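You operate a simulated robot arm through the tools that you are given. There is no shell and no other tool. Be economical: measure what you need, move in short steps, check, and stop when the job is done.

The job below is to be done with a simulated robot arm. You get a single attempt, and the scene is never put back.

## Task
Cool the hot tray, then move both its boards to the large tray.
Fine: fan on LOW until HOT goes out, then off; lift the boards only after that; nothing else goes into the large tray. The trays stay where they are. Other switches stay as they are.

It is judged by the outcome, as a careful person would: the job done as asked, and still so three seconds after it is handed in. It fails if anything else is knocked over, pushed out of place, dropped, spilled or broken.

## Robot
A 7-joint arm with a two-finger parallel gripper, fixed in place. Base frame: the origin is at the foot of the arm, x ahead of it, y to its left, z up; the work surface is at about z = 920. Units: mm, rad, N and s.
With the tool pointing down near the work surface it reaches from about 480 to 920 mm from the base axis. Its first joint turns from -2.007 to 2.007 rad. Payload 3.91 kg.
The TCP is the grasp point between the finger pads, 30 mm short of the fingertips. In the tool frame z runs along the fingers and y along their closing line. The gripper opens to 110 mm. The fingers are 20 mm wide and 10 mm thick; the gripper's body (48 by 112 mm) begins 55 mm behind the TCP.
Orientation is that of the tool frame in the base frame, as a unit quaternion [x, y, z, w]. With the fingers straight down and closing along the base's y, the tool's x points along the base's -x, its y along +y and its z along -z.

## Interface
- The arm moves only by the tool play_rows. Its argument "moves" is one flat list of numbers, 7 for each row, row after row: the finger opening in mm, from 0 to 110, then the shift along the base's x, y, z in mm, then the turn, a rotation vector about the base's x, y, z in rad. In form: [fingers, x, y, z, ax, ay, az, fingers, x, y, z, ax, ay, az, ...]. A call has 1 to 20 rows; each row shifts and turns the commanded pose from where the row before left it. A row lasts 0.2 s, in which the tool goes at most 50 mm and 0.15 rad; a call with a longer step from one row to the next is refused whole, and so is a gripper value outside its range. Where a pose cannot be reached the arm comes as near as it can. A force on the tool above 40 N (or 10 N above the force at the start of the call, whichever is more), or a blocked arm, ends the call early, and 0.2 s more pass. The fingers move at their own pace (about 153 mm/s each) and stop on an object; they squeeze with about 27 N. The grip force told is the motor's: it shows also when the fingers shut on nothing. Time passes only in rows, and 0.2 s behind the last, so rows that do not move let the fingers close. It gives the time, the measured TCP pose, the force on the tool (base axes), the opening and the grip force at its end, in the units of the frame above (readings bear some noise), with the torque about the TCP (base axes, N m) and any sound that the robot's microphone picked up, and new pictures: "show" is both (left out), scene, wrist or none.
- Cameras (640 x 400 px; columns grow to the right, rows downward): "scene" is fixed at [393.7, -505.5, 1525.7]; the picture's right is [0.74, -0.67, 0.00], its down [-0.56, -0.62, -0.55] and it looks along [0.37, 0.41, -0.83] (base axes); focal length 265 px, centre (320, 200). "wrist" rides on the gripper at [72, 17, -103] in the tool frame; the picture's right is [-0.23, 0.97, 0.00], its down [-0.76, -0.18, -0.62] and it looks along [-0.61, -0.14, 0.78] (tool axes); focal length 222 px, centre (320, 200). There is no depth. A picture from a camera that has moved, and an enlarged one, comes with that camera's place and axes in the base frame and with its lens. The place of the scene camera against the robot may be out by one fixed shift of up to 18 mm in any direction.
- slide_trunk(by): slides the trunk up (or, below 0, down) by that many mm; the arm rides with it, the base frame stays. It gives what a move gives, with no picture.
- inspect(camera, box): a new picture of the part [left, top, right, bottom] of that camera's present view, enlarged. No time passes.
- close_job(): hands the job in; it is judged then, once.

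Work in short steps. Places have to be worked out from the pictures, the camera data and where the tool is seen: move nearer, look again, correct. Check each grasp and each placing, and mend what went wrong. You have 120 turns and 200 pictures in all, those below and enlarged ones among them. Open the gripper and draw the arm clear of the work before you hand the job in, unless the task says otherwise; then end with one line.

The tools are called after "Emit:" as name(argument=value, ...) on one line, values as JSON. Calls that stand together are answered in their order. play_rows: Moves the arm, as the interface text tells. Its arguments: {"type":"object","properties":{"moves":{"type":"array","items":{"type":"number"}},"show":{"type":"string","enum":["both","scene","wrist","none"]}},"required":["moves"]} The other tools are called the same way: slide_trunk (by) slides the trunk up or down; inspect (camera, box) takes an enlarged picture of a part of a camera's view; close_job () hands the job in.

At the start:

```text
time_s: 0.0
eef_pos: [623.7, -235.9, 1210.6]
orientation: [0.0, 1.0, -0.001, 0.0]
contact_force: [0.3, -0.4, 0.9]
torque: [0.03, 0.02, -0.02]
gripper_width: 109.9
gripper_force: 0.1
trunk travel left (down, up): [-775.0, 215.0]
```

scene: 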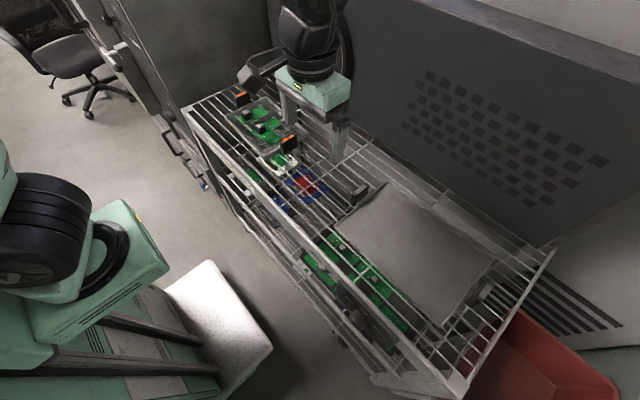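
wrist: 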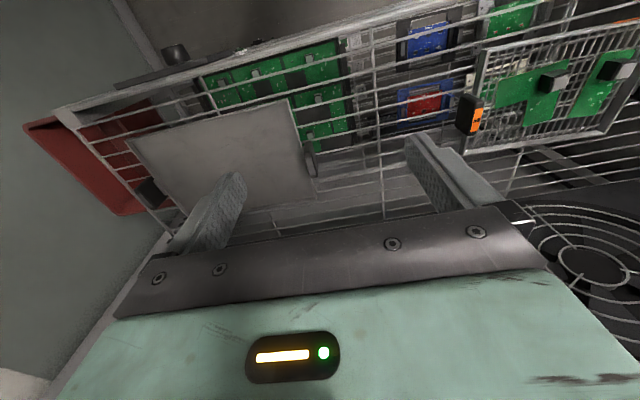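

I start by enlarging parts of both views to identify trays, boards, fan and switches.

Emit:
inspect(camera="scene", box=[170, 60, 390, 220])

Emit:
inspect(camera="wrist", box=[380, 0, 640, 160])

Emit:
inspect(camera="scene", box=[290, 170, 560, 400])

```text
2.50 times, centred on (280, 140) of scene
camera zoom: at [393.7, -505.5, 1525.7], right [0.74, -0.67, 0.0], down [-0.56, -0.62, -0.55], along [0.37, 0.41, -0.83], focal length 664 px, centre (420, 350)
```

zoom: 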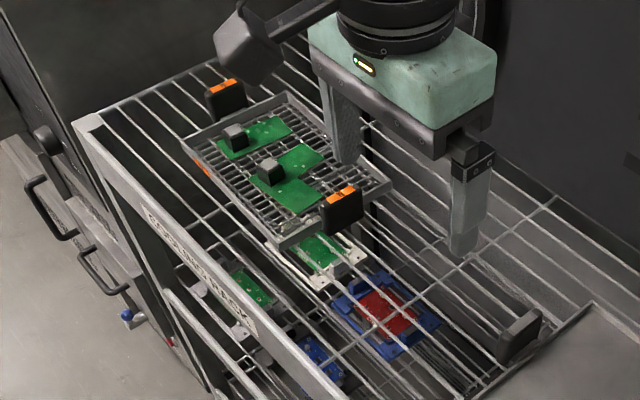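

```text
2.46 times, centred on (510, 80) of wrist
camera zoom: at [551.0, -218.1, 1313.4], right [0.23, 0.97, 0.0], down [0.76, -0.18, 0.62], along [0.61, -0.14, -0.78], focal length 547 px, centre (-148, 495)
```

zoom: 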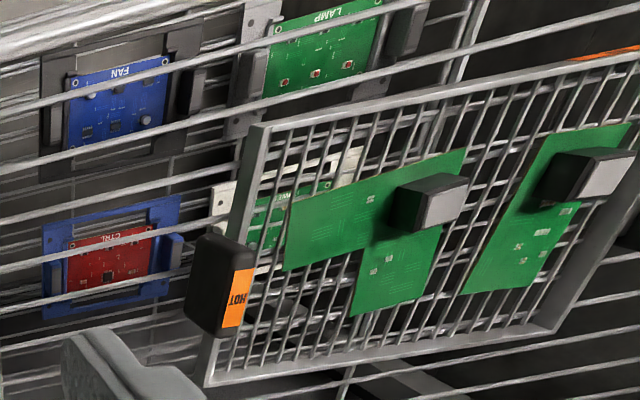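

```text
1.74 times, centred on (425, 285) of scene
camera zoom: at [393.7, -505.5, 1525.7], right [0.74, -0.67, 0.0], down [-0.56, -0.62, -0.55], along [0.37, 0.41, -0.83], focal length 462 px, centre (137, 52)
```

zoom: 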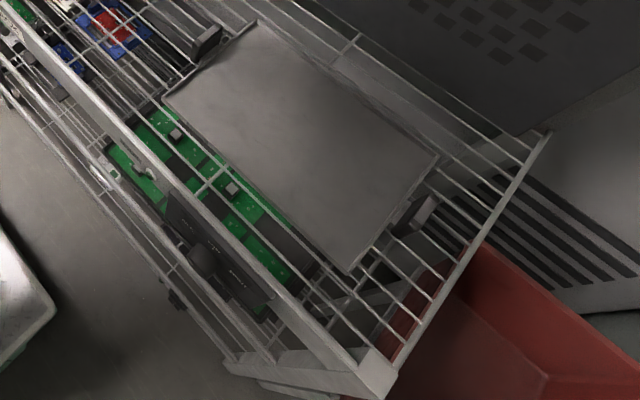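

The top of a wire rack holds a mesh tray (HOT labels) and a large plain tray; there's a panel with knobs at the front. Look closer at the panel and the fan.

Emit:
inspect(camera="scene", box=[320, 250, 440, 350])

Emit:
inspect(camera="wrist", box=[20, 0, 260, 150])

Emit:
inspect(camera="scene", box=[80, 0, 240, 220])

Emit:
inspect(camera="scene", box=[210, 80, 310, 180])

```text
4.00 times, centred on (380, 300) of scene
camera zoom: at [393.7, -505.5, 1525.7], right [0.74, -0.67, 0.0], down [-0.56, -0.62, -0.55], along [0.37, 0.41, -0.83], focal length 1062 px, centre (80, -200)
```

zoom: 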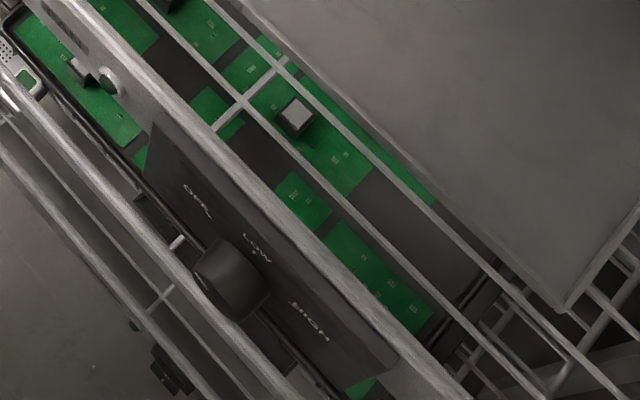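

```text
2.67 times, centred on (140, 75) of wrist
camera zoom: at [551.0, -218.1, 1313.4], right [0.23, 0.97, 0.0], down [0.76, -0.18, 0.62], along [0.61, -0.14, -0.78], focal length 592 px, centre (800, 533)
```

zoom: 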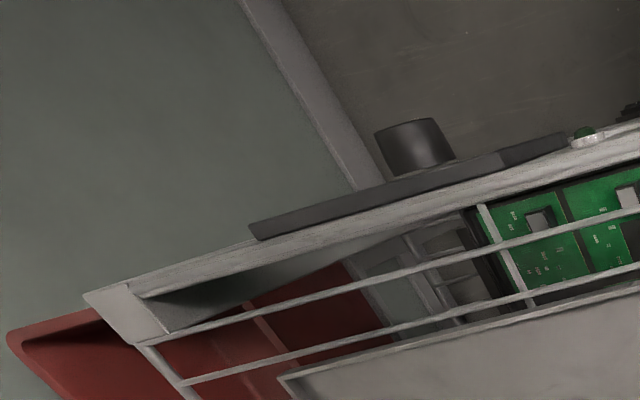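

```text
1.82 times, centred on (160, 110) of scene
camera zoom: at [393.7, -505.5, 1525.7], right [0.74, -0.67, 0.0], down [-0.56, -0.62, -0.55], along [0.37, 0.41, -0.83], focal length 482 px, centre (611, 364)
```

zoom: 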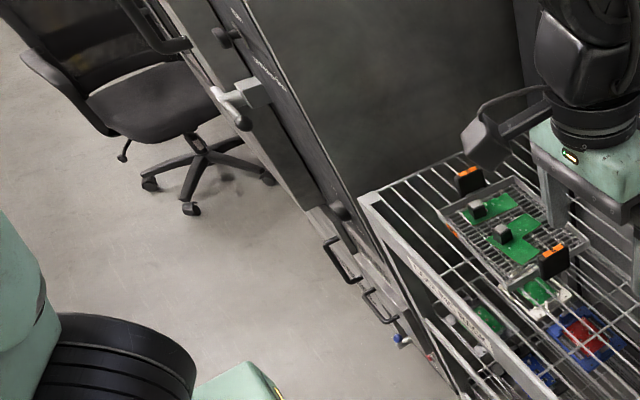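

```text
4.00 times, centred on (260, 130) of scene
camera zoom: at [393.7, -505.5, 1525.7], right [0.74, -0.67, 0.0], down [-0.56, -0.62, -0.55], along [0.37, 0.41, -0.83], focal length 1062 px, centre (560, 480)
```

zoom: 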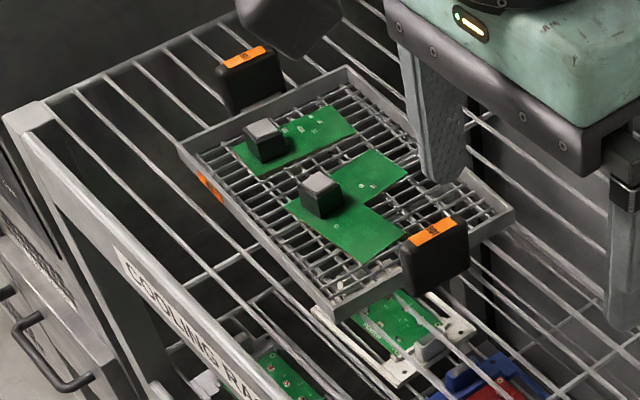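

Estimated from both views: fan knob at about (537,-484,832) on the rack's front rail facing the robot, large tray x 632–850, y −607…−297, hot tray x 630–795, y −7…230. I move the hand to look at the knob from the front.

Emit:
play_rows(moves=[110, -24, -40, -26, 0, 0, 0, 110, -24, -40, -26, 0, 0, 0, 110, -24, -40, -26, 0, 0, 0, 110, -24, -40, -26, 0, 0, 0, 110, -24, -40, -26, 0, 0, 0, 110, -24, -40, -26, 0, 0, 0], show="both")

```text
refused: row 1 steps farther than a row can; nothing moved
```

The step was a bit over 50 mm; I use smaller ones.

Emit:
play_rows(moves=[110, -18, -30, -20, 0, 0, 0, 110, -18, -30, -20, 0, 0, 0, 110, -18, -30, -20, 0, 0, 0, 110, -18, -30, -20, 0, 0, 0, 110, -18, -30, -20, 0, 0, 0, 110, -18, -30, -20, 0, 0, 0, 110, -18, -30, -20, 0, 0, 0, 110, -18, -30, -20, 0, 0, 0], show="both")

```text
time_s: 1.8
eef_pos: [478.9, -473.3, 1052.0]
orientation: [0.0, 1.0, -0.001, -0.001]
contact_force: [0.8, 0.3, 0.8]
torque: [-0.03, -0.03, -0.02]
gripper_width: 109.9
gripper_force: 0.0
trunk travel left (down, up): [-775.0, 215.0]
camera wrist: at [406.5, -456.9, 1152.9], right [0.23, 0.97, 0.0], down [0.76, -0.18, 0.62], along [0.61, -0.14, -0.78], focal length 222 px, centre (320, 200)
```

scene: 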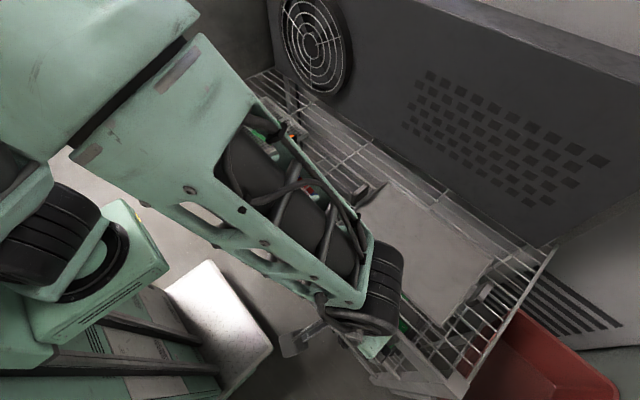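
wrist: 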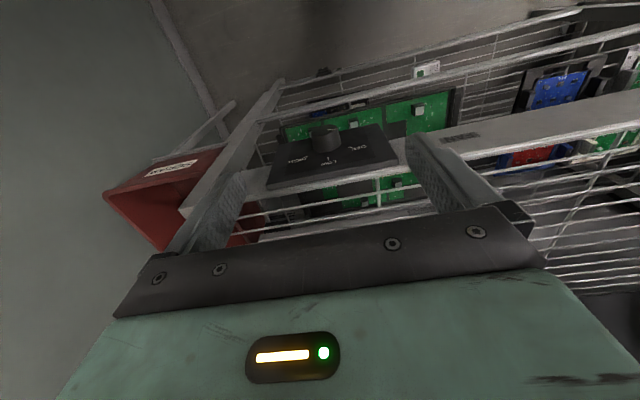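

Emit:
inspect(camera="wrist", box=[250, 110, 410, 210])

Emit:
inspect(camera="wrist", box=[380, 30, 640, 190])

```text
4.00 times, centred on (330, 160) of wrist
camera zoom: at [406.5, -456.9, 1152.9], right [0.23, 0.97, 0.0], down [0.76, -0.18, 0.62], along [0.61, -0.14, -0.78], focal length 888 px, centre (280, 360)
```

zoom: 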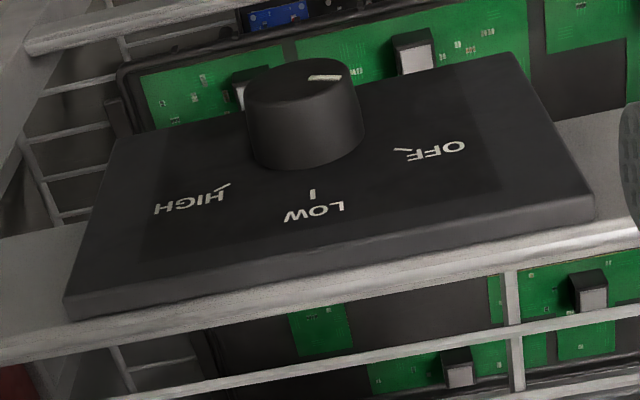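

```text
2.46 times, centred on (510, 110) of wrist
camera zoom: at [406.5, -456.9, 1152.9], right [0.23, 0.97, 0.0], down [0.76, -0.18, 0.62], along [0.61, -0.14, -0.78], focal length 547 px, centre (-148, 422)
```

zoom: 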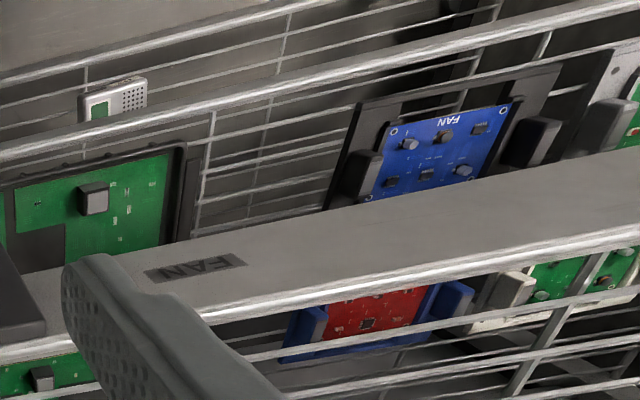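

The knob is at OFF (60° left); LOW is straight up, so it needs +60° about base x. Estimated centre (≈527–550, −477, 845), axis along −x. I'll turn the tool to point forward (+x) at a safe distance.

Emit:
play_rows(moves=[80, -8, 0, 0, 0, -0.143, 0, 80, -8, 0, 0, 0, -0.143, 0, 80, -8, 0, 0, 0, -0.143, 0, 80, -8, 0, 0, 0, -0.143, 0, 80, -8, 0, 0, 0, -0.143, 0], show="none")

Emit:
play_rows(moves=[80, 0, 0, -10, 0, -0.143, 0, 80, 0, 0, -10, 0, -0.143, 0, 80, 0, 0, -10, 0, -0.143, 0, 80, 0, 0, -10, 0, -0.143, 0, 80, 0, 0, -10, 0, -0.143, 0, 80, 0, 0, -10, 0, -0.143, 0], show="both")

```text
time_s: 3.0
eef_pos: [439.4, -474.7, 1051.8]
orientation: [0.001, 0.937, -0.001, 0.35]
contact_force: [1.0, 0.1, 0.1]
torque: [0.02, -0.03, 0.01]
gripper_width: 80.1
gripper_force: 0.0
trunk travel left (down, up): [-775.0, 215.0]
```

```text
time_s: 4.4
eef_pos: [431.4, -535.4, 1019.7]
orientation: [0.0, 0.706, 0.004, 0.708]
contact_force: [-0.1, 0.0, 0.1]
torque: [-0.02, 0.06, 0.0]
gripper_width: 79.8
gripper_force: 0.1
out of reach, approached as far as the arm can: row 3, 4, 5, 6
trunk travel left (down, up): [-775.0, 215.0]
camera wrist: at [327.4, -517.9, 946.0], right [-0.01, 0.97, 0.23], down [-0.62, -0.18, 0.76], along [0.78, -0.14, 0.61], focal length 222 px, centre (320, 200)
```

scene: 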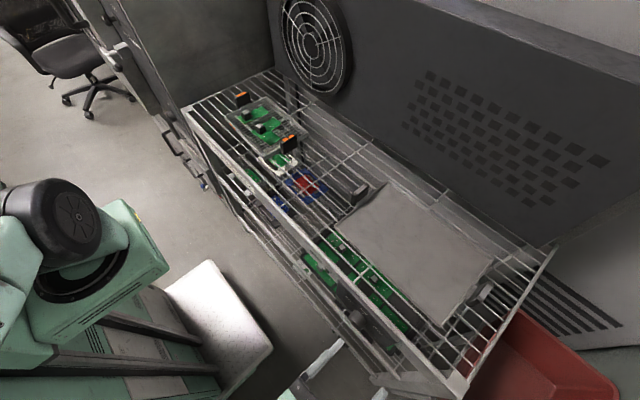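
wrist: 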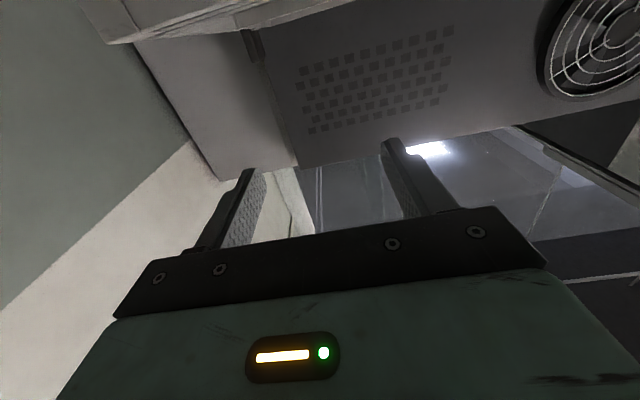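

Tool now points +x, though limited in reach near the body. Sliding the trunk down brings the hand to knob height without changing the arm's shape.

Emit:
slide_trunk(by=-120)

Emit:
play_rows(moves=[80, 10, 20, 0, 0, 0, 0, 80, 10, 20, 0, 0, 0, 0, 80, 10, 20, 0, 0, 0, 0], show="both")

```text
time_s: 5.9
eef_pos: [430.1, -535.5, 899.9]
orientation: [0.001, 0.707, 0.003, 0.707]
contact_force: [-0.6, 0.6, -0.2]
torque: [-0.01, -0.01, 0.01]
gripper_width: 79.6
gripper_force: 0.1
trunk travel left (down, up): [-655.0, 335.0]
```

```text
time_s: 6.7
eef_pos: [453.3, -529.2, 917.3]
orientation: [0.001, 0.708, 0.009, 0.706]
contact_force: [0.5, 0.0, -0.9]
torque: [0.01, 0.01, 0.01]
gripper_width: 79.8
gripper_force: 0.0
out of reach, approached as far as the arm can: row 1, 2, 3
trunk travel left (down, up): [-655.0, 335.0]
camera wrist: at [348.6, -510.4, 844.7], right [-0.01, 0.97, 0.24], down [-0.62, -0.19, 0.76], along [0.78, -0.14, 0.6], focal length 222 px, centre (320, 200)
```

scene: 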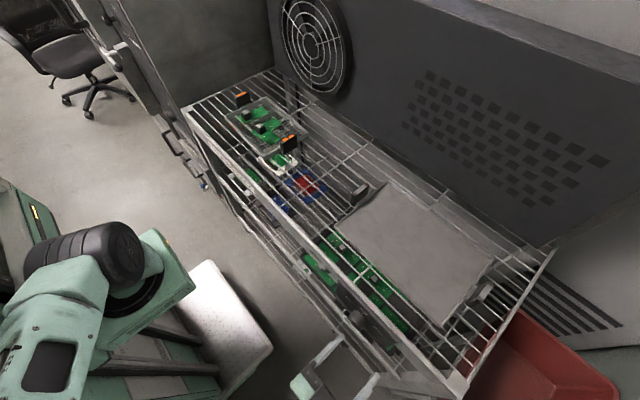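
wrist: 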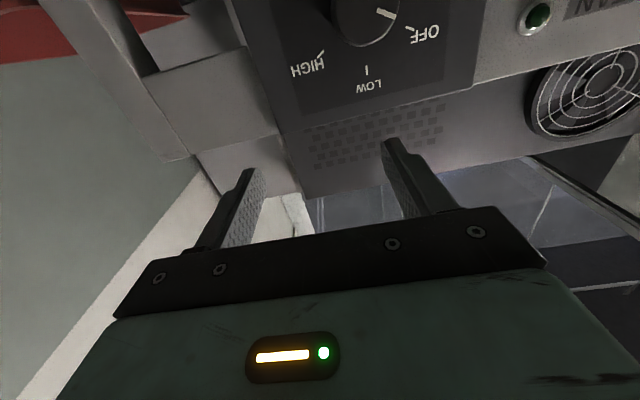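

Knob position confirmed: centre about (550 panel plane, −479, 845). I move a little forward toward the pregrasp, with the tip staying short of the panel.

Emit:
play_rows(moves=[80, 12, 10, -12, 0, 0, 0, 80, 12, 10, -12, 0, 0, 0, 80, 10, 10, -12, 0, 0, 0, 80, 0, 10, -12, 0, 0, 0, 80, 0, 10, -12, 0, 0, 0], show="wrist")

```text
time_s: 7.9
eef_pos: [456.0, -534.2, 905.3]
orientation: [0.002, 0.707, 0.006, 0.707]
contact_force: [0.0, 0.4, 0.2]
torque: [0.01, -0.01, -0.02]
gripper_width: 79.9
gripper_force: 0.0
out of reach, approached as far as the arm can: row 1, 2, 3, 4, 5
trunk travel left (down, up): [-655.0, 335.0]
camera wrist: at [352.5, -516.4, 831.1], right [-0.01, 0.97, 0.24], down [-0.62, -0.19, 0.76], along [0.78, -0.14, 0.6], focal length 222 px, centre (320, 200)
```

wrist: 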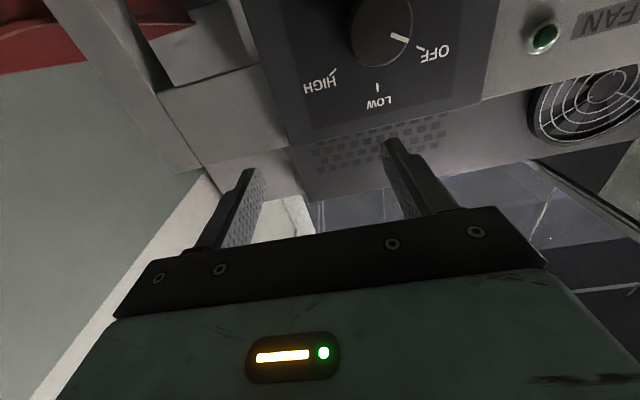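

This horizontal pose is at an inner reach limit. I'll go back up with the trunk and use a 45° forward-down tool instead, which was reachable.

Emit:
slide_trunk(by=120)

Emit:
play_rows(moves=[80, 0, 0, 0, 0, 0.131, 0, 80, 0, 0, 0, 0, 0.131, 0, 80, 0, 0, 0, 0, 0.131, 0, 80, 0, 0, 0, 0, 0.131, 0, 80, 0, 10, 0, 0, 0.131, 0, 80, 0, 20, 0, 0, 0.131, 0, 80, 0, 20, 0, 0, 0, 0], show="both")

```text
time_s: 9.4
eef_pos: [455.8, -533.8, 1025.4]
orientation: [0.001, 0.707, 0.006, 0.707]
contact_force: [-0.1, 0.8, 0.1]
torque: [0.0, 0.02, -0.02]
gripper_width: 79.8
gripper_force: 0.1
trunk travel left (down, up): [-775.0, 215.0]
```

```text
time_s: 11.0
eef_pos: [455.6, -485.2, 1024.9]
orientation: [0.003, 0.925, 0.006, 0.381]
contact_force: [-0.1, -0.6, -0.4]
torque: [0.0, -0.03, -0.04]
gripper_width: 80.1
gripper_force: 0.0
trunk travel left (down, up): [-775.0, 215.0]
camera wrist: at [332.1, -467.4, 1045.4], right [0.16, 0.97, 0.17], down [0.1, -0.19, 0.98], along [0.98, -0.14, -0.13], focal length 222 px, centre (320, 200)
```

scene: 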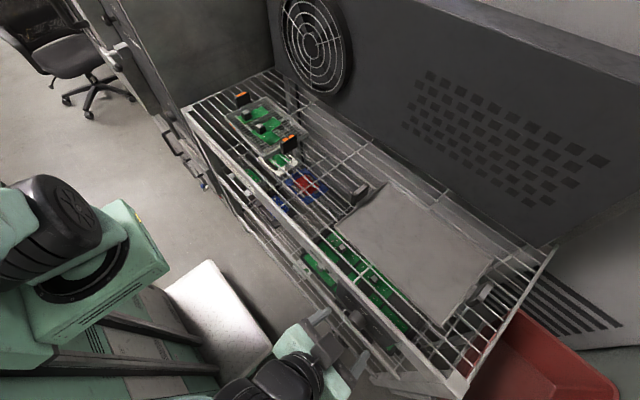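
wrist: 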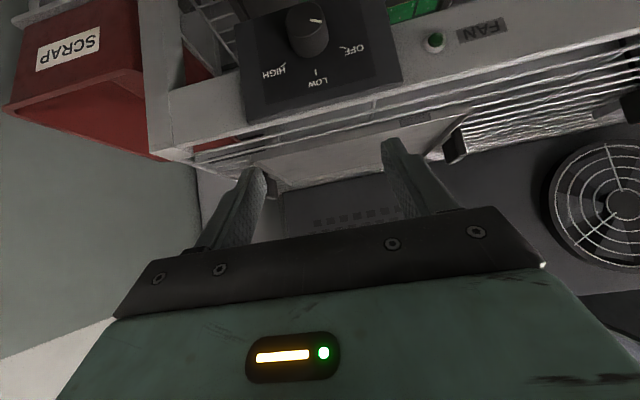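

45° tilt holds well. Next I go to a pregrasp point (465, −477, 911) on the approach line to the knob.

Emit:
play_rows(moves=[72, 2, 2, -23, 0, 0, 0, 72, 2, 2, -23, 0, 0, 0, 72, 2, 2, -23, 0, 0, 0, 72, 2, 2, -23, 0, 0, 0, 72, 1.4, 0, -22, 0, 0, 0], show="both")

```text
time_s: 12.2
eef_pos: [466.0, -477.1, 911.9]
orientation: [0.003, 0.924, 0.005, 0.381]
contact_force: [-0.3, -0.3, 0.7]
torque: [0.01, 0.0, -0.03]
gripper_width: 72.2
gripper_force: 0.0
trunk travel left (down, up): [-775.0, 215.0]
camera wrist: at [341.3, -459.1, 932.0], right [0.16, 0.97, 0.17], down [0.1, -0.19, 0.98], along [0.98, -0.14, -0.13], focal length 222 px, centre (320, 200)
```

scene: 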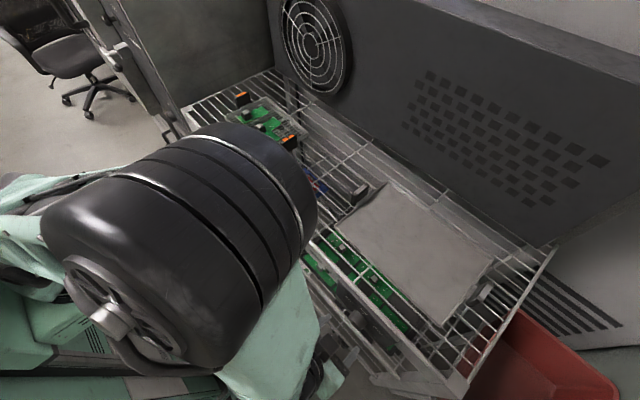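
wrist: 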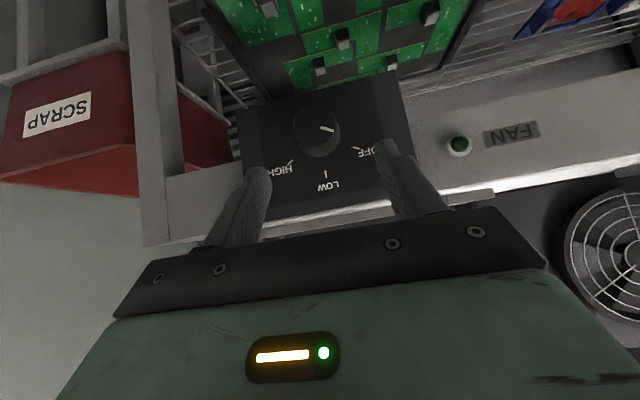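

Knob centre refined to (y −478, z 842), end at x≈523. I advance along the tool axis to TCP (514, −478, 860), fingers straddling the knob.

Emit:
play_rows(moves=[72, 10, 0, -11, 0, 0, 0, 72, 10, 0, -11, 0, 0, 0, 72, 10, -0.5, -10, 0, 0, 0, 72, 10, -0.5, -10, 0, 0, 0, 72, 8, 0, -10, 0, 0, 0], show="wrist")

```text
time_s: 13.4
eef_pos: [513.7, -476.2, 859.1]
orientation: [0.003, 0.924, 0.005, 0.382]
contact_force: [0.4, 0.0, -0.1]
torque: [-0.03, -0.02, 0.0]
gripper_width: 72.3
gripper_force: 0.1
trunk travel left (down, up): [-775.0, 215.0]
camera wrist: at [389.8, -458.7, 879.8], right [0.16, 0.97, 0.17], down [0.1, -0.19, 0.98], along [0.98, -0.14, -0.13], focal length 222 px, centre (320, 200)
```

wrist: 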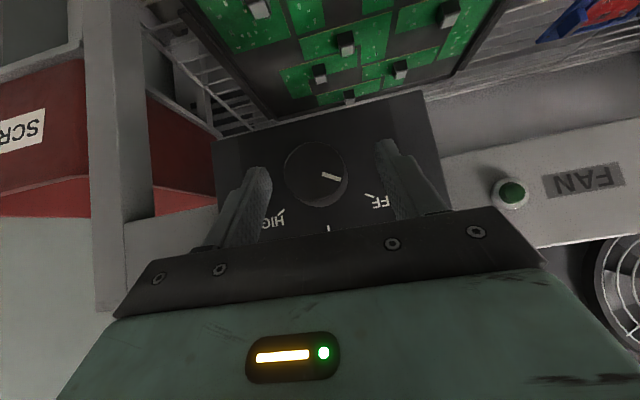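

The knob sits centred between the fingers, no contact. Closing on it.

Emit:
play_rows(moves=[30, 0, 0, 0, 0, 0, 0, 30, 0, 0, 0, 0, 0, 0, 30, 0, 0, 0, 0, 0, 0], show="wrist")

```text
time_s: 14.2
eef_pos: [513.9, -480.5, 858.8]
orientation: [0.005, 0.924, 0.004, 0.383]
contact_force: [6.4, -28.8, -5.4]
torque: [-0.34, 0.08, -0.92]
gripper_width: 40.3
gripper_force: 44.9
trunk travel left (down, up): [-775.0, 215.0]
camera wrist: at [389.9, -461.8, 879.7], right [0.17, 0.97, 0.17], down [0.1, -0.19, 0.98], along [0.98, -0.15, -0.13], focal length 222 px, centre (320, 200)
```

wrist: 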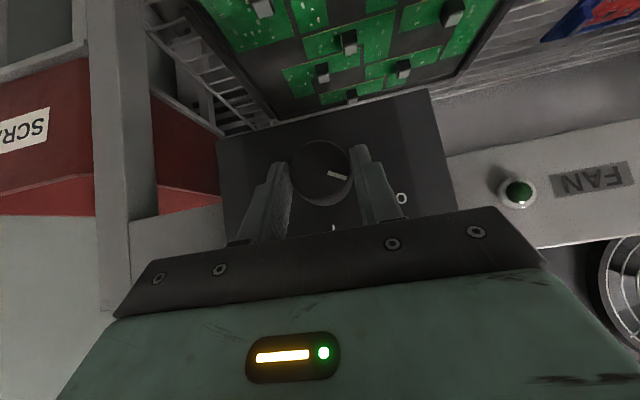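

Gripped at 40 mm, but there's a sideways load of about 29 N; the true knob centre is a bit further −y. I shift the command to relax it.

Emit:
play_rows(moves=[30, 0, -2, 0, 0, 0, 0, 30, 0, -2, 0, 0, 0, 0], show="none")

```text
time_s: 14.8
eef_pos: [513.6, -479.8, 858.6]
orientation: [0.003, 0.924, 0.007, 0.382]
contact_force: [0.4, -11.9, 3.1]
torque: [-0.17, -0.67, -0.97]
gripper_width: 40.0
gripper_force: 44.4
trunk travel left (down, up): [-775.0, 215.0]
```

Load is lower. Now turn the knob: first 30° about its axis (base +x), TCP following the arc.

Emit:
play_rows(moves=[30, 0, -3.2, -0.14, 0.131, 0, 0, 30, 0, -2.2, -0.43, 0.131, 0, 0, 30, 0, -2.1, -0.71, 0.131, 0, 0, 30, 0, -2.0, -0.97, 0.131, 0, 0], show="wrist")

```text
time_s: 15.8
eef_pos: [514.1, -487.9, 857.4]
orientation: [0.1, 0.89, 0.248, 0.369]
contact_force: [-6.3, 16.4, 6.0]
torque: [0.18, -0.93, 0.23]
gripper_width: 40.0
gripper_force: 44.7
trunk travel left (down, up): [-775.0, 215.0]
camera wrist: at [389.4, -483.9, 883.1], right [0.16, 0.75, 0.64], down [0.1, -0.66, 0.75], along [0.98, -0.05, -0.18], focal length 222 px, centre (320, 200)
```

wrist: 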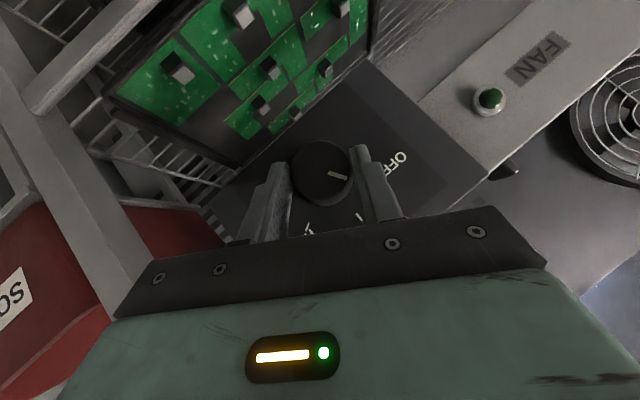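

The knob follows the gripper. Continue the remaining 30°, easing the side load slightly.

Emit:
play_rows(moves=[30, 0.5, -0.6, -1.0, 0.131, 0, 0, 30, 0, -1.2, -1.2, 0.131, 0, 0, 30, 0, -1.2, -1.4, 0.131, 0, 0, 30, 0, -1.0, -1.6, 0.131, 0, 0], show="wrist")

```text
time_s: 16.8
eef_pos: [513.4, -491.2, 851.4]
orientation: [0.194, 0.796, 0.47, 0.328]
contact_force: [-12.2, 24.3, 5.0]
torque: [0.22, -0.71, 1.03]
gripper_width: 40.0
gripper_force: 45.4
trunk travel left (down, up): [-775.0, 215.0]
camera wrist: at [389.3, -502.8, 875.9], right [0.16, 0.33, 0.93], down [0.1, -0.94, 0.32], along [0.98, 0.04, -0.19], focal length 222 px, centre (320, 200)
```

wrist: 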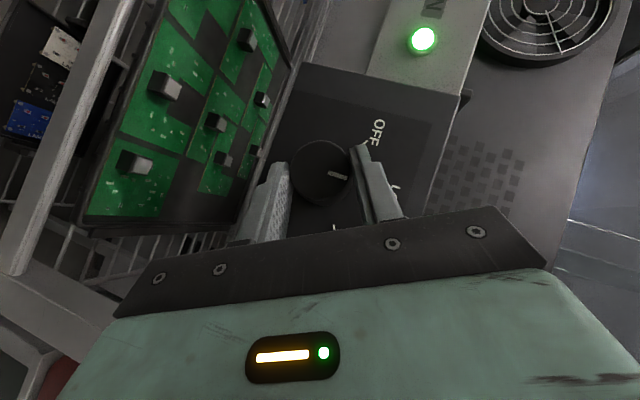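

The green lamp is lit with the knob turned 61° – at LOW. I keep hold of it, ease the load, and watch the HOT lights via the scene camera.

Emit:
play_rows(moves=[30, -0.5, 2, 0, 0, 0, 0, 30, -0.5, 1, 0, 0, 0, 0, 30, 0, 0, 0, 0, 0, 0, 30, 0, 0, 0, 0, 0, 0], show="both")

Emit:
inspect(camera="scene", box=[210, 80, 310, 180])

Emit:
inspect(camera="wrist", box=[240, 60, 480, 240])

```text
time_s: 17.8
eef_pos: [514.1, -492.0, 851.4]
orientation: [0.195, 0.797, 0.466, 0.33]
contact_force: [-5.5, 6.7, 1.2]
torque: [0.03, 0.19, 0.12]
gripper_width: 40.2
gripper_force: 44.6
trunk travel left (down, up): [-775.0, 215.0]
camera wrist: at [389.2, -502.0, 876.0], right [0.16, 0.34, 0.93], down [0.1, -0.94, 0.32], along [0.98, 0.04, -0.19], focal length 222 px, centre (320, 200)
```

scene: 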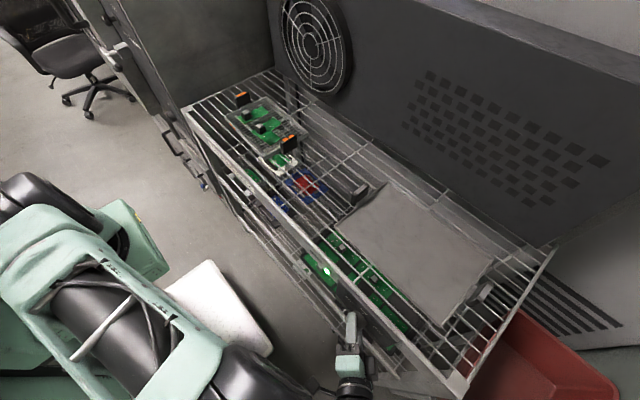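
wrist: 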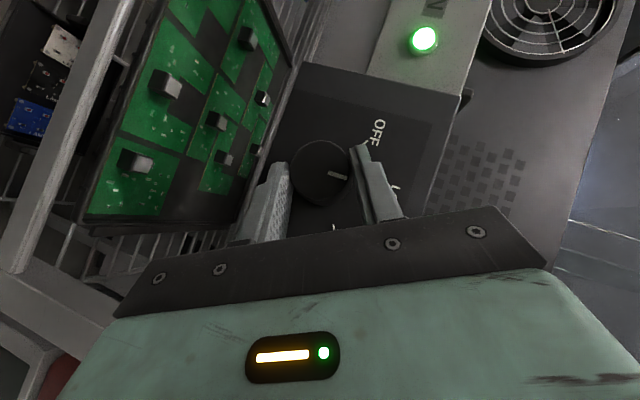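

```text
4.00 times, centred on (260, 130) of scene
camera zoom: at [393.7, -505.5, 1525.7], right [0.74, -0.67, 0.0], down [-0.56, -0.62, -0.55], along [0.37, 0.41, -0.83], focal length 1062 px, centre (560, 480)
```

zoom: 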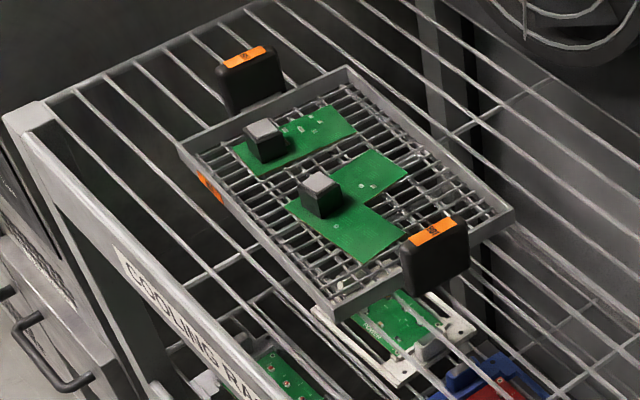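

```text
2.22 times, centred on (360, 150) of wrist
camera zoom: at [389.2, -502.0, 876.0], right [0.16, 0.34, 0.93], down [0.1, -0.94, 0.32], along [0.98, 0.04, -0.19], focal length 494 px, centre (231, 311)
```

zoom: 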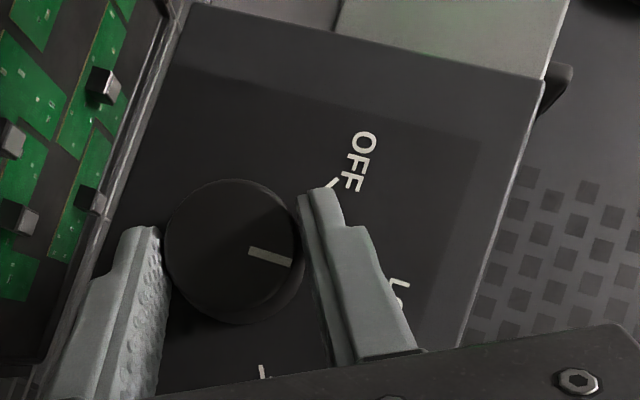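

Pointer lines up with LOW. The HOT tags are still orange; I wait while holding and recheck.

Emit:
play_rows(moves=[30, 0, 0, 0, 0, 0, 0, 30, 0, 0, 0, 0, 0, 0, 30, 0, 0, 0, 0, 0, 0, 30, 0, 0, 0, 0, 0, 0, 30, 0, 0, 0, 0, 0, 0, 30, 0, 0, 0, 0, 0, 0, 30, 0, 0, 0, 0, 0, 0, 30, 0, 0, 0, 0, 0, 0, 30, 0, 0, 0, 0, 0, 0, 30, 0, 0, 0, 0, 0, 0, 30, 0, 0, 0, 0, 0, 0, 30, 0, 0, 0, 0, 0, 0, 30, 0, 0, 0, 0, 0, 0, 30, 0, 0, 0, 0, 0, 0, 30, 0, 0, 0, 0, 0, 0, 30, 0, 0, 0, 0, 0, 0, 30, 0, 0, 0, 0, 0, 0, 30, 0, 0, 0, 0, 0, 0, 30, 0, 0, 0, 0, 0, 0, 30, 0, 0, 0, 0, 0, 0], show="none")

Emit:
inspect(camera="scene", box=[210, 80, 310, 180])

Emit:
inspect(camera="scene", box=[180, 100, 320, 240])

```text
time_s: 22.0
eef_pos: [513.5, -492.4, 851.0]
orientation: [0.194, 0.797, 0.467, 0.329]
contact_force: [-5.1, -17.1, 7.0]
torque: [-0.06, -0.14, -0.44]
gripper_width: 40.0
gripper_force: 44.9
trunk travel left (down, up): [-775.0, 215.0]
```

```text
4.00 times, centred on (260, 130) of scene
camera zoom: at [393.7, -505.5, 1525.7], right [0.74, -0.67, 0.0], down [-0.56, -0.62, -0.55], along [0.37, 0.41, -0.83], focal length 1062 px, centre (560, 480)
```

zoom: 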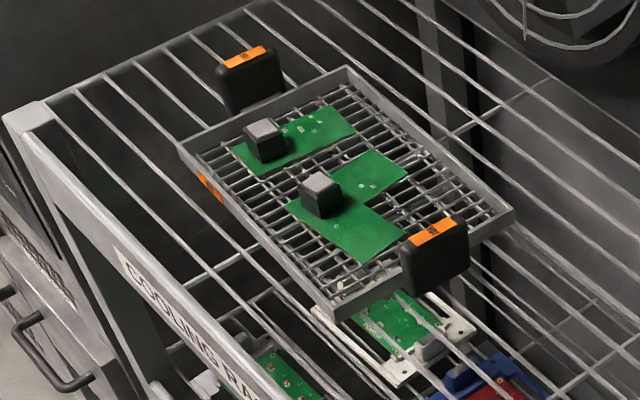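

```text
2.86 times, centred on (250, 170) of scene
camera zoom: at [393.7, -505.5, 1525.7], right [0.74, -0.67, 0.0], down [-0.56, -0.62, -0.55], along [0.37, 0.41, -0.83], focal length 758 px, centre (520, 286)
```

zoom: 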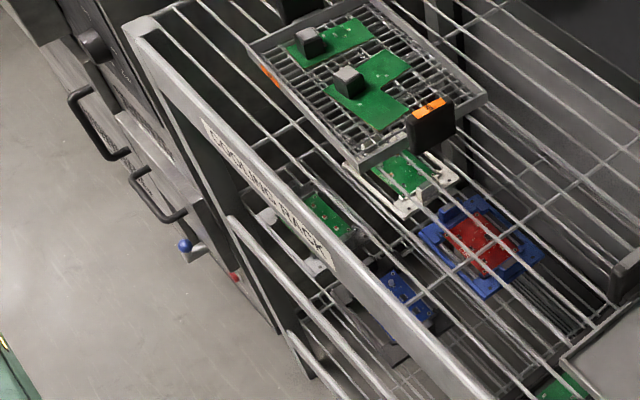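

Nothing has changed visibly. I zoom closely onto the orange strip on the tray's front and the tags.

Emit:
inspect(camera="scene", box=[216, 112, 248, 142])

Emit:
inspect(camera="scene", box=[272, 126, 304, 156])

```text
13.33 times, centred on (232, 127) of scene
camera zoom: at [393.7, -505.5, 1525.7], right [0.74, -0.67, 0.0], down [-0.56, -0.62, -0.55], along [0.37, 0.41, -0.83], focal length 3538 px, centre (1493, 1173)
```

zoom: 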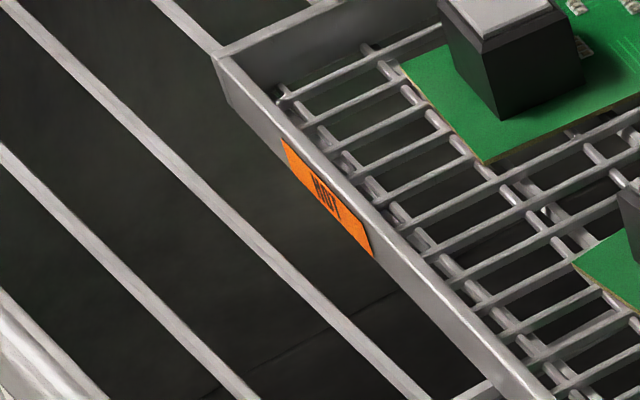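

```text
13.33 times, centred on (288, 141) of scene
camera zoom: at [393.7, -505.5, 1525.7], right [0.74, -0.67, 0.0], down [-0.56, -0.62, -0.55], along [0.37, 0.41, -0.83], focal length 3538 px, centre (747, 987)
```

zoom: 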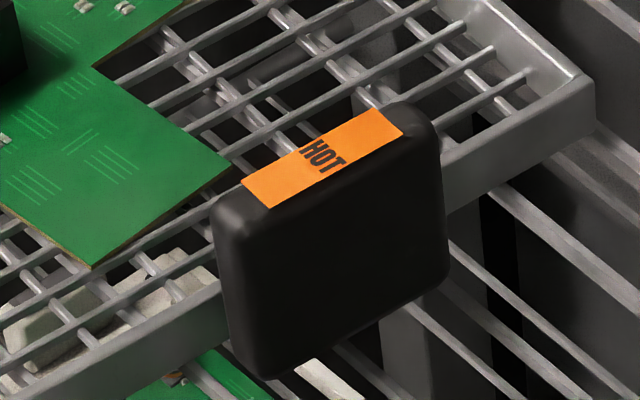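

The HOT strips are still lit on all three. I keep waiting on LOW.

Emit:
play_rows(moves=[30, 0, 0, 0, 0, 0, 0, 30, 0, 0, 0, 0, 0, 0, 30, 0, 0, 0, 0, 0, 0, 30, 0, 0, 0, 0, 0, 0, 30, 0, 0, 0, 0, 0, 0, 30, 0, 0, 0, 0, 0, 0, 30, 0, 0, 0, 0, 0, 0, 30, 0, 0, 0, 0, 0, 0, 30, 0, 0, 0, 0, 0, 0, 30, 0, 0, 0, 0, 0, 0, 30, 0, 0, 0, 0, 0, 0, 30, 0, 0, 0, 0, 0, 0, 30, 0, 0, 0, 0, 0, 0, 30, 0, 0, 0, 0, 0, 0, 30, 0, 0, 0, 0, 0, 0, 30, 0, 0, 0, 0, 0, 0, 30, 0, 0, 0, 0, 0, 0, 30, 0, 0, 0, 0, 0, 0, 30, 0, 0, 0, 0, 0, 0, 30, 0, 0, 0, 0, 0, 0], show="none")

Emit:
inspect(camera="scene", box=[210, 80, 310, 180])

Emit:
play_rows(moves=[30, 0, 0, 0, 0, 0, 0, 30, 0, 0, 0, 0, 0, 0, 30, 0, 0, 0, 0, 0, 0, 30, 0, 0, 0, 0, 0, 0, 30, 0, 0, 0, 0, 0, 0, 30, 0, 0, 0, 0, 0, 0, 30, 0, 0, 0, 0, 0, 0, 30, 0, 0, 0, 0, 0, 0, 30, 0, 0, 0, 0, 0, 0, 30, 0, 0, 0, 0, 0, 0, 30, 0, 0, 0, 0, 0, 0, 30, 0, 0, 0, 0, 0, 0, 30, 0, 0, 0, 0, 0, 0, 30, 0, 0, 0, 0, 0, 0, 30, 0, 0, 0, 0, 0, 0, 30, 0, 0, 0, 0, 0, 0, 30, 0, 0, 0, 0, 0, 0, 30, 0, 0, 0, 0, 0, 0, 30, 0, 0, 0, 0, 0, 0, 30, 0, 0, 0, 0, 0, 0], show="none")

Emit:
inspect(camera="scene", box=[210, 80, 310, 180])

```text
time_s: 26.2
eef_pos: [512.0, -492.0, 851.3]
orientation: [0.194, 0.797, 0.469, 0.329]
contact_force: [-3.0, -21.7, 9.9]
torque: [-0.04, -0.23, -0.59]
gripper_width: 40.3
gripper_force: 44.7
trunk travel left (down, up): [-775.0, 215.0]
```

```text
4.00 times, centred on (260, 130) of scene
camera zoom: at [393.7, -505.5, 1525.7], right [0.74, -0.67, 0.0], down [-0.56, -0.62, -0.55], along [0.37, 0.41, -0.83], focal length 1062 px, centre (560, 480)
```

zoom: 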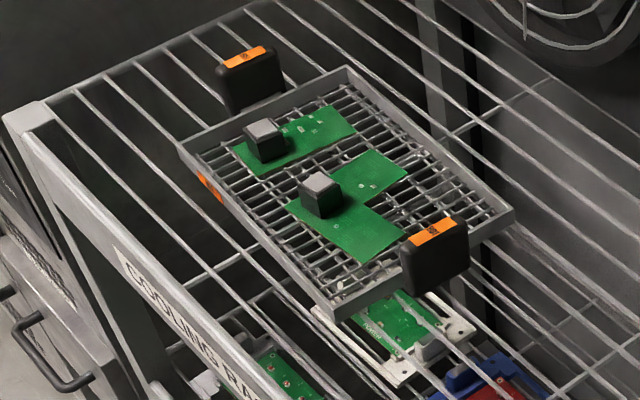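

```text
time_s: 30.4
eef_pos: [514.0, -492.5, 851.6]
orientation: [0.194, 0.797, 0.467, 0.33]
contact_force: [-3.4, -20.2, 8.6]
torque: [-0.02, -0.23, -0.48]
gripper_width: 40.1
gripper_force: 45.0
trunk travel left (down, up): [-775.0, 215.0]
```

```text
4.00 times, centred on (260, 130) of scene
camera zoom: at [393.7, -505.5, 1525.7], right [0.74, -0.67, 0.0], down [-0.56, -0.62, -0.55], along [0.37, 0.41, -0.83], focal length 1062 px, centre (560, 480)
```

zoom: 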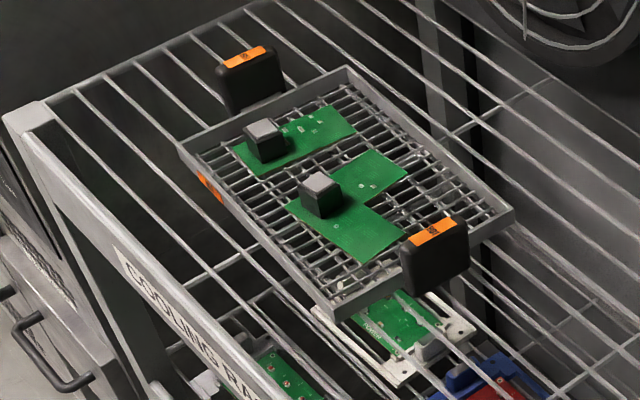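

Holding isn't essential; I release the knob, back off along the tool axis, and verify LOW.

Emit:
play_rows(moves=[72, 0, 0, 0, 0, 0, 0, 72, 0, 0, 0, 0, 0, 0, 72, -10, -8.7, 5, 0, 0, 0, 72, -15, -13, 7.5, 0, 0, 0, 72, -15, -13, 7.5, 0, 0, 0, 72, -15, -13, 7.5, 0, 0, 0], show="both")

```text
time_s: 31.8
eef_pos: [458.1, -539.6, 881.2]
orientation: [0.193, 0.798, 0.467, 0.329]
contact_force: [0.6, -0.3, 0.4]
torque: [-0.02, -0.01, 0.0]
gripper_width: 71.9
gripper_force: 0.0
trunk travel left (down, up): [-775.0, 215.0]
camera wrist: at [333.7, -549.5, 904.9], right [0.16, 0.33, 0.93], down [0.1, -0.94, 0.32], along [0.98, 0.04, -0.19], focal length 222 px, centre (320, 200)
```

scene: 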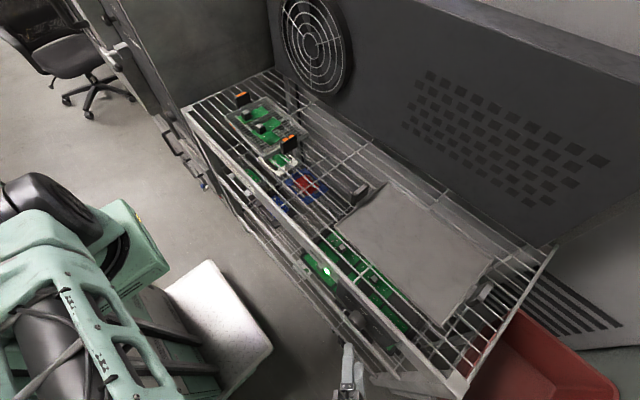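
wrist: 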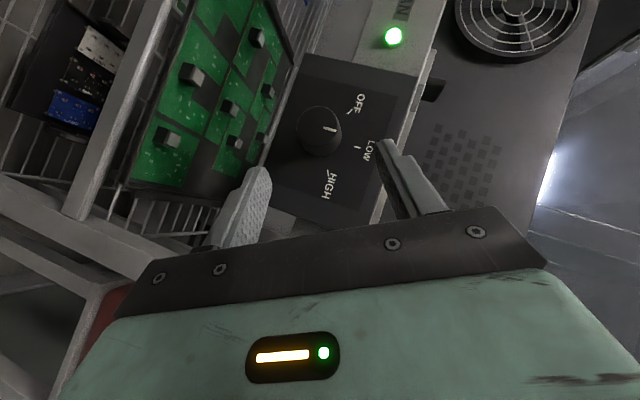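

Emit:
inspect(camera="wrist", box=[270, 60, 430, 220])

Emit:
inspect(camera="scene", box=[210, 80, 310, 180])

```text
2.50 times, centred on (350, 140) of wrist
camera zoom: at [333.7, -549.5, 904.9], right [0.16, 0.33, 0.93], down [0.1, -0.94, 0.32], along [0.98, 0.04, -0.19], focal length 555 px, centre (245, 350)
```

zoom: 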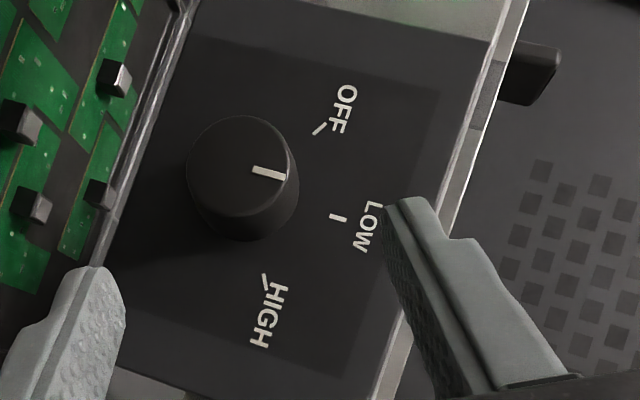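

```text
4.00 times, centred on (260, 130) of scene
camera zoom: at [393.7, -505.5, 1525.7], right [0.74, -0.67, 0.0], down [-0.56, -0.62, -0.55], along [0.37, 0.41, -0.83], focal length 1062 px, centre (560, 480)
```

zoom: 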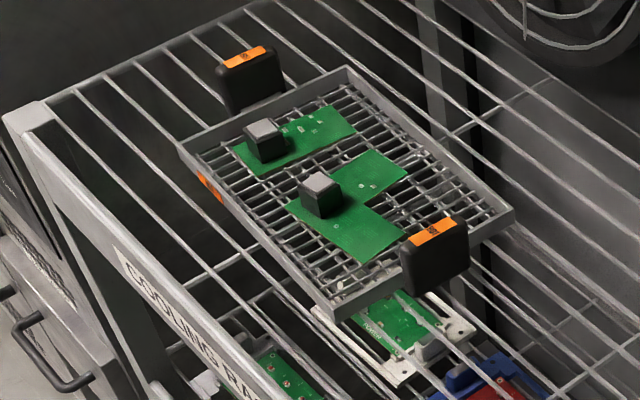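

Knob is at LOW, lamp green. I wait in place for the HOT strips to go out.

Emit:
play_rows(moves=[72, 0, 0, 0, 0, 0, 0, 72, 0, 0, 0, 0, 0, 0, 72, 0, 0, 0, 0, 0, 0, 72, 0, 0, 0, 0, 0, 0, 72, 0, 0, 0, 0, 0, 0, 72, 0, 0, 0, 0, 0, 0, 72, 0, 0, 0, 0, 0, 0, 72, 0, 0, 0, 0, 0, 0, 72, 0, 0, 0, 0, 0, 0, 72, 0, 0, 0, 0, 0, 0, 72, 0, 0, 0, 0, 0, 0, 72, 0, 0, 0, 0, 0, 0, 72, 0, 0, 0, 0, 0, 0, 72, 0, 0, 0, 0, 0, 0, 72, 0, 0, 0, 0, 0, 0, 72, 0, 0, 0, 0, 0, 0, 72, 0, 0, 0, 0, 0, 0, 72, 0, 0, 0, 0, 0, 0, 72, 0, 0, 0, 0, 0, 0, 72, 0, 0, 0, 0, 0, 0], show="none")

Emit:
inspect(camera="scene", box=[210, 80, 310, 180])

Emit:
play_rows(moves=[72, 0, 0, 0, 0, 0, 0, 72, 0, 0, 0, 0, 0, 0, 72, 0, 0, 0, 0, 0, 0, 72, 0, 0, 0, 0, 0, 0, 72, 0, 0, 0, 0, 0, 0, 72, 0, 0, 0, 0, 0, 0, 72, 0, 0, 0, 0, 0, 0, 72, 0, 0, 0, 0, 0, 0, 72, 0, 0, 0, 0, 0, 0, 72, 0, 0, 0, 0, 0, 0, 72, 0, 0, 0, 0, 0, 0, 72, 0, 0, 0, 0, 0, 0, 72, 0, 0, 0, 0, 0, 0, 72, 0, 0, 0, 0, 0, 0, 72, 0, 0, 0, 0, 0, 0, 72, 0, 0, 0, 0, 0, 0, 72, 0, 0, 0, 0, 0, 0, 72, 0, 0, 0, 0, 0, 0, 72, 0, 0, 0, 0, 0, 0, 72, 0, 0, 0, 0, 0, 0], show="none")

Emit:
inspect(camera="scene", box=[210, 80, 310, 180])

```text
time_s: 36.0
eef_pos: [457.3, -539.4, 881.5]
orientation: [0.193, 0.797, 0.468, 0.329]
contact_force: [-0.1, 0.0, 0.2]
torque: [-0.02, 0.0, 0.02]
gripper_width: 72.4
gripper_force: 0.0
trunk travel left (down, up): [-775.0, 215.0]
```

```text
4.00 times, centred on (260, 130) of scene
camera zoom: at [393.7, -505.5, 1525.7], right [0.74, -0.67, 0.0], down [-0.56, -0.62, -0.55], along [0.37, 0.41, -0.83], focal length 1062 px, centre (560, 480)
```

zoom: 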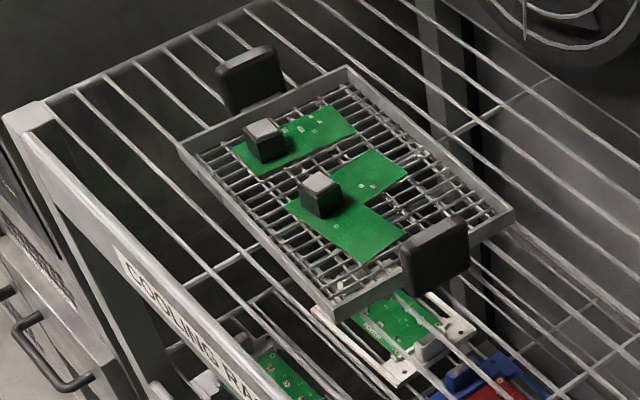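

```text
time_s: 40.2
eef_pos: [457.3, -540.5, 881.0]
orientation: [0.193, 0.797, 0.468, 0.329]
contact_force: [-0.2, -0.4, 0.5]
torque: [0.01, -0.02, 0.04]
gripper_width: 72.1
gripper_force: 0.1
trunk travel left (down, up): [-775.0, 215.0]
```

```text
4.00 times, centred on (260, 130) of scene
camera zoom: at [393.7, -505.5, 1525.7], right [0.74, -0.67, 0.0], down [-0.56, -0.62, -0.55], along [0.37, 0.41, -0.83], focal length 1062 px, centre (560, 480)
```

zoom: 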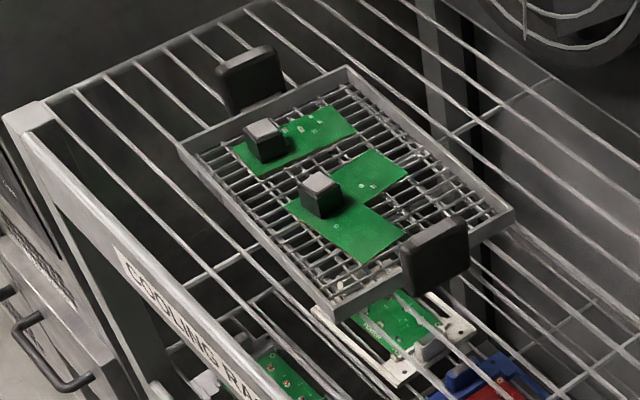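

HOT has gone out on all strips. I return to the knob along the same line and grip it again to turn the fan OFF.

Emit:
play_rows(moves=[72, 14, 12, -7, 0, 0, 0, 72, 14, 12, -7, 0, 0, 0, 72, 14, 12, -7, 0, 0, 0, 72, 13.5, 12, -8, 0, 0, 0, 30, 0, 0, 0, 0, 0, 0, 30, 0, 0, 0, 0, 0, 0, 30, 0, 0, 0, 0, 0, 0], show="wrist")

```text
time_s: 41.8
eef_pos: [513.4, -490.6, 851.0]
orientation: [0.193, 0.797, 0.469, 0.329]
contact_force: [0.2, 5.8, 7.4]
torque: [0.09, -0.46, 0.22]
gripper_width: 40.1
gripper_force: 45.1
trunk travel left (down, up): [-775.0, 215.0]
camera wrist: at [389.2, -501.4, 875.1], right [0.16, 0.33, 0.93], down [0.1, -0.94, 0.32], along [0.98, 0.04, -0.18], focal length 222 px, centre (320, 200)
```

wrist: 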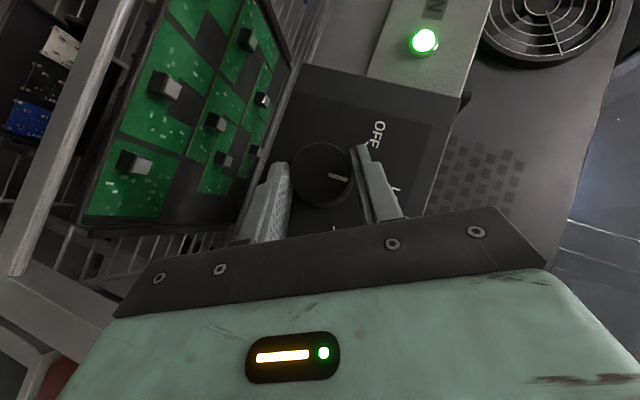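

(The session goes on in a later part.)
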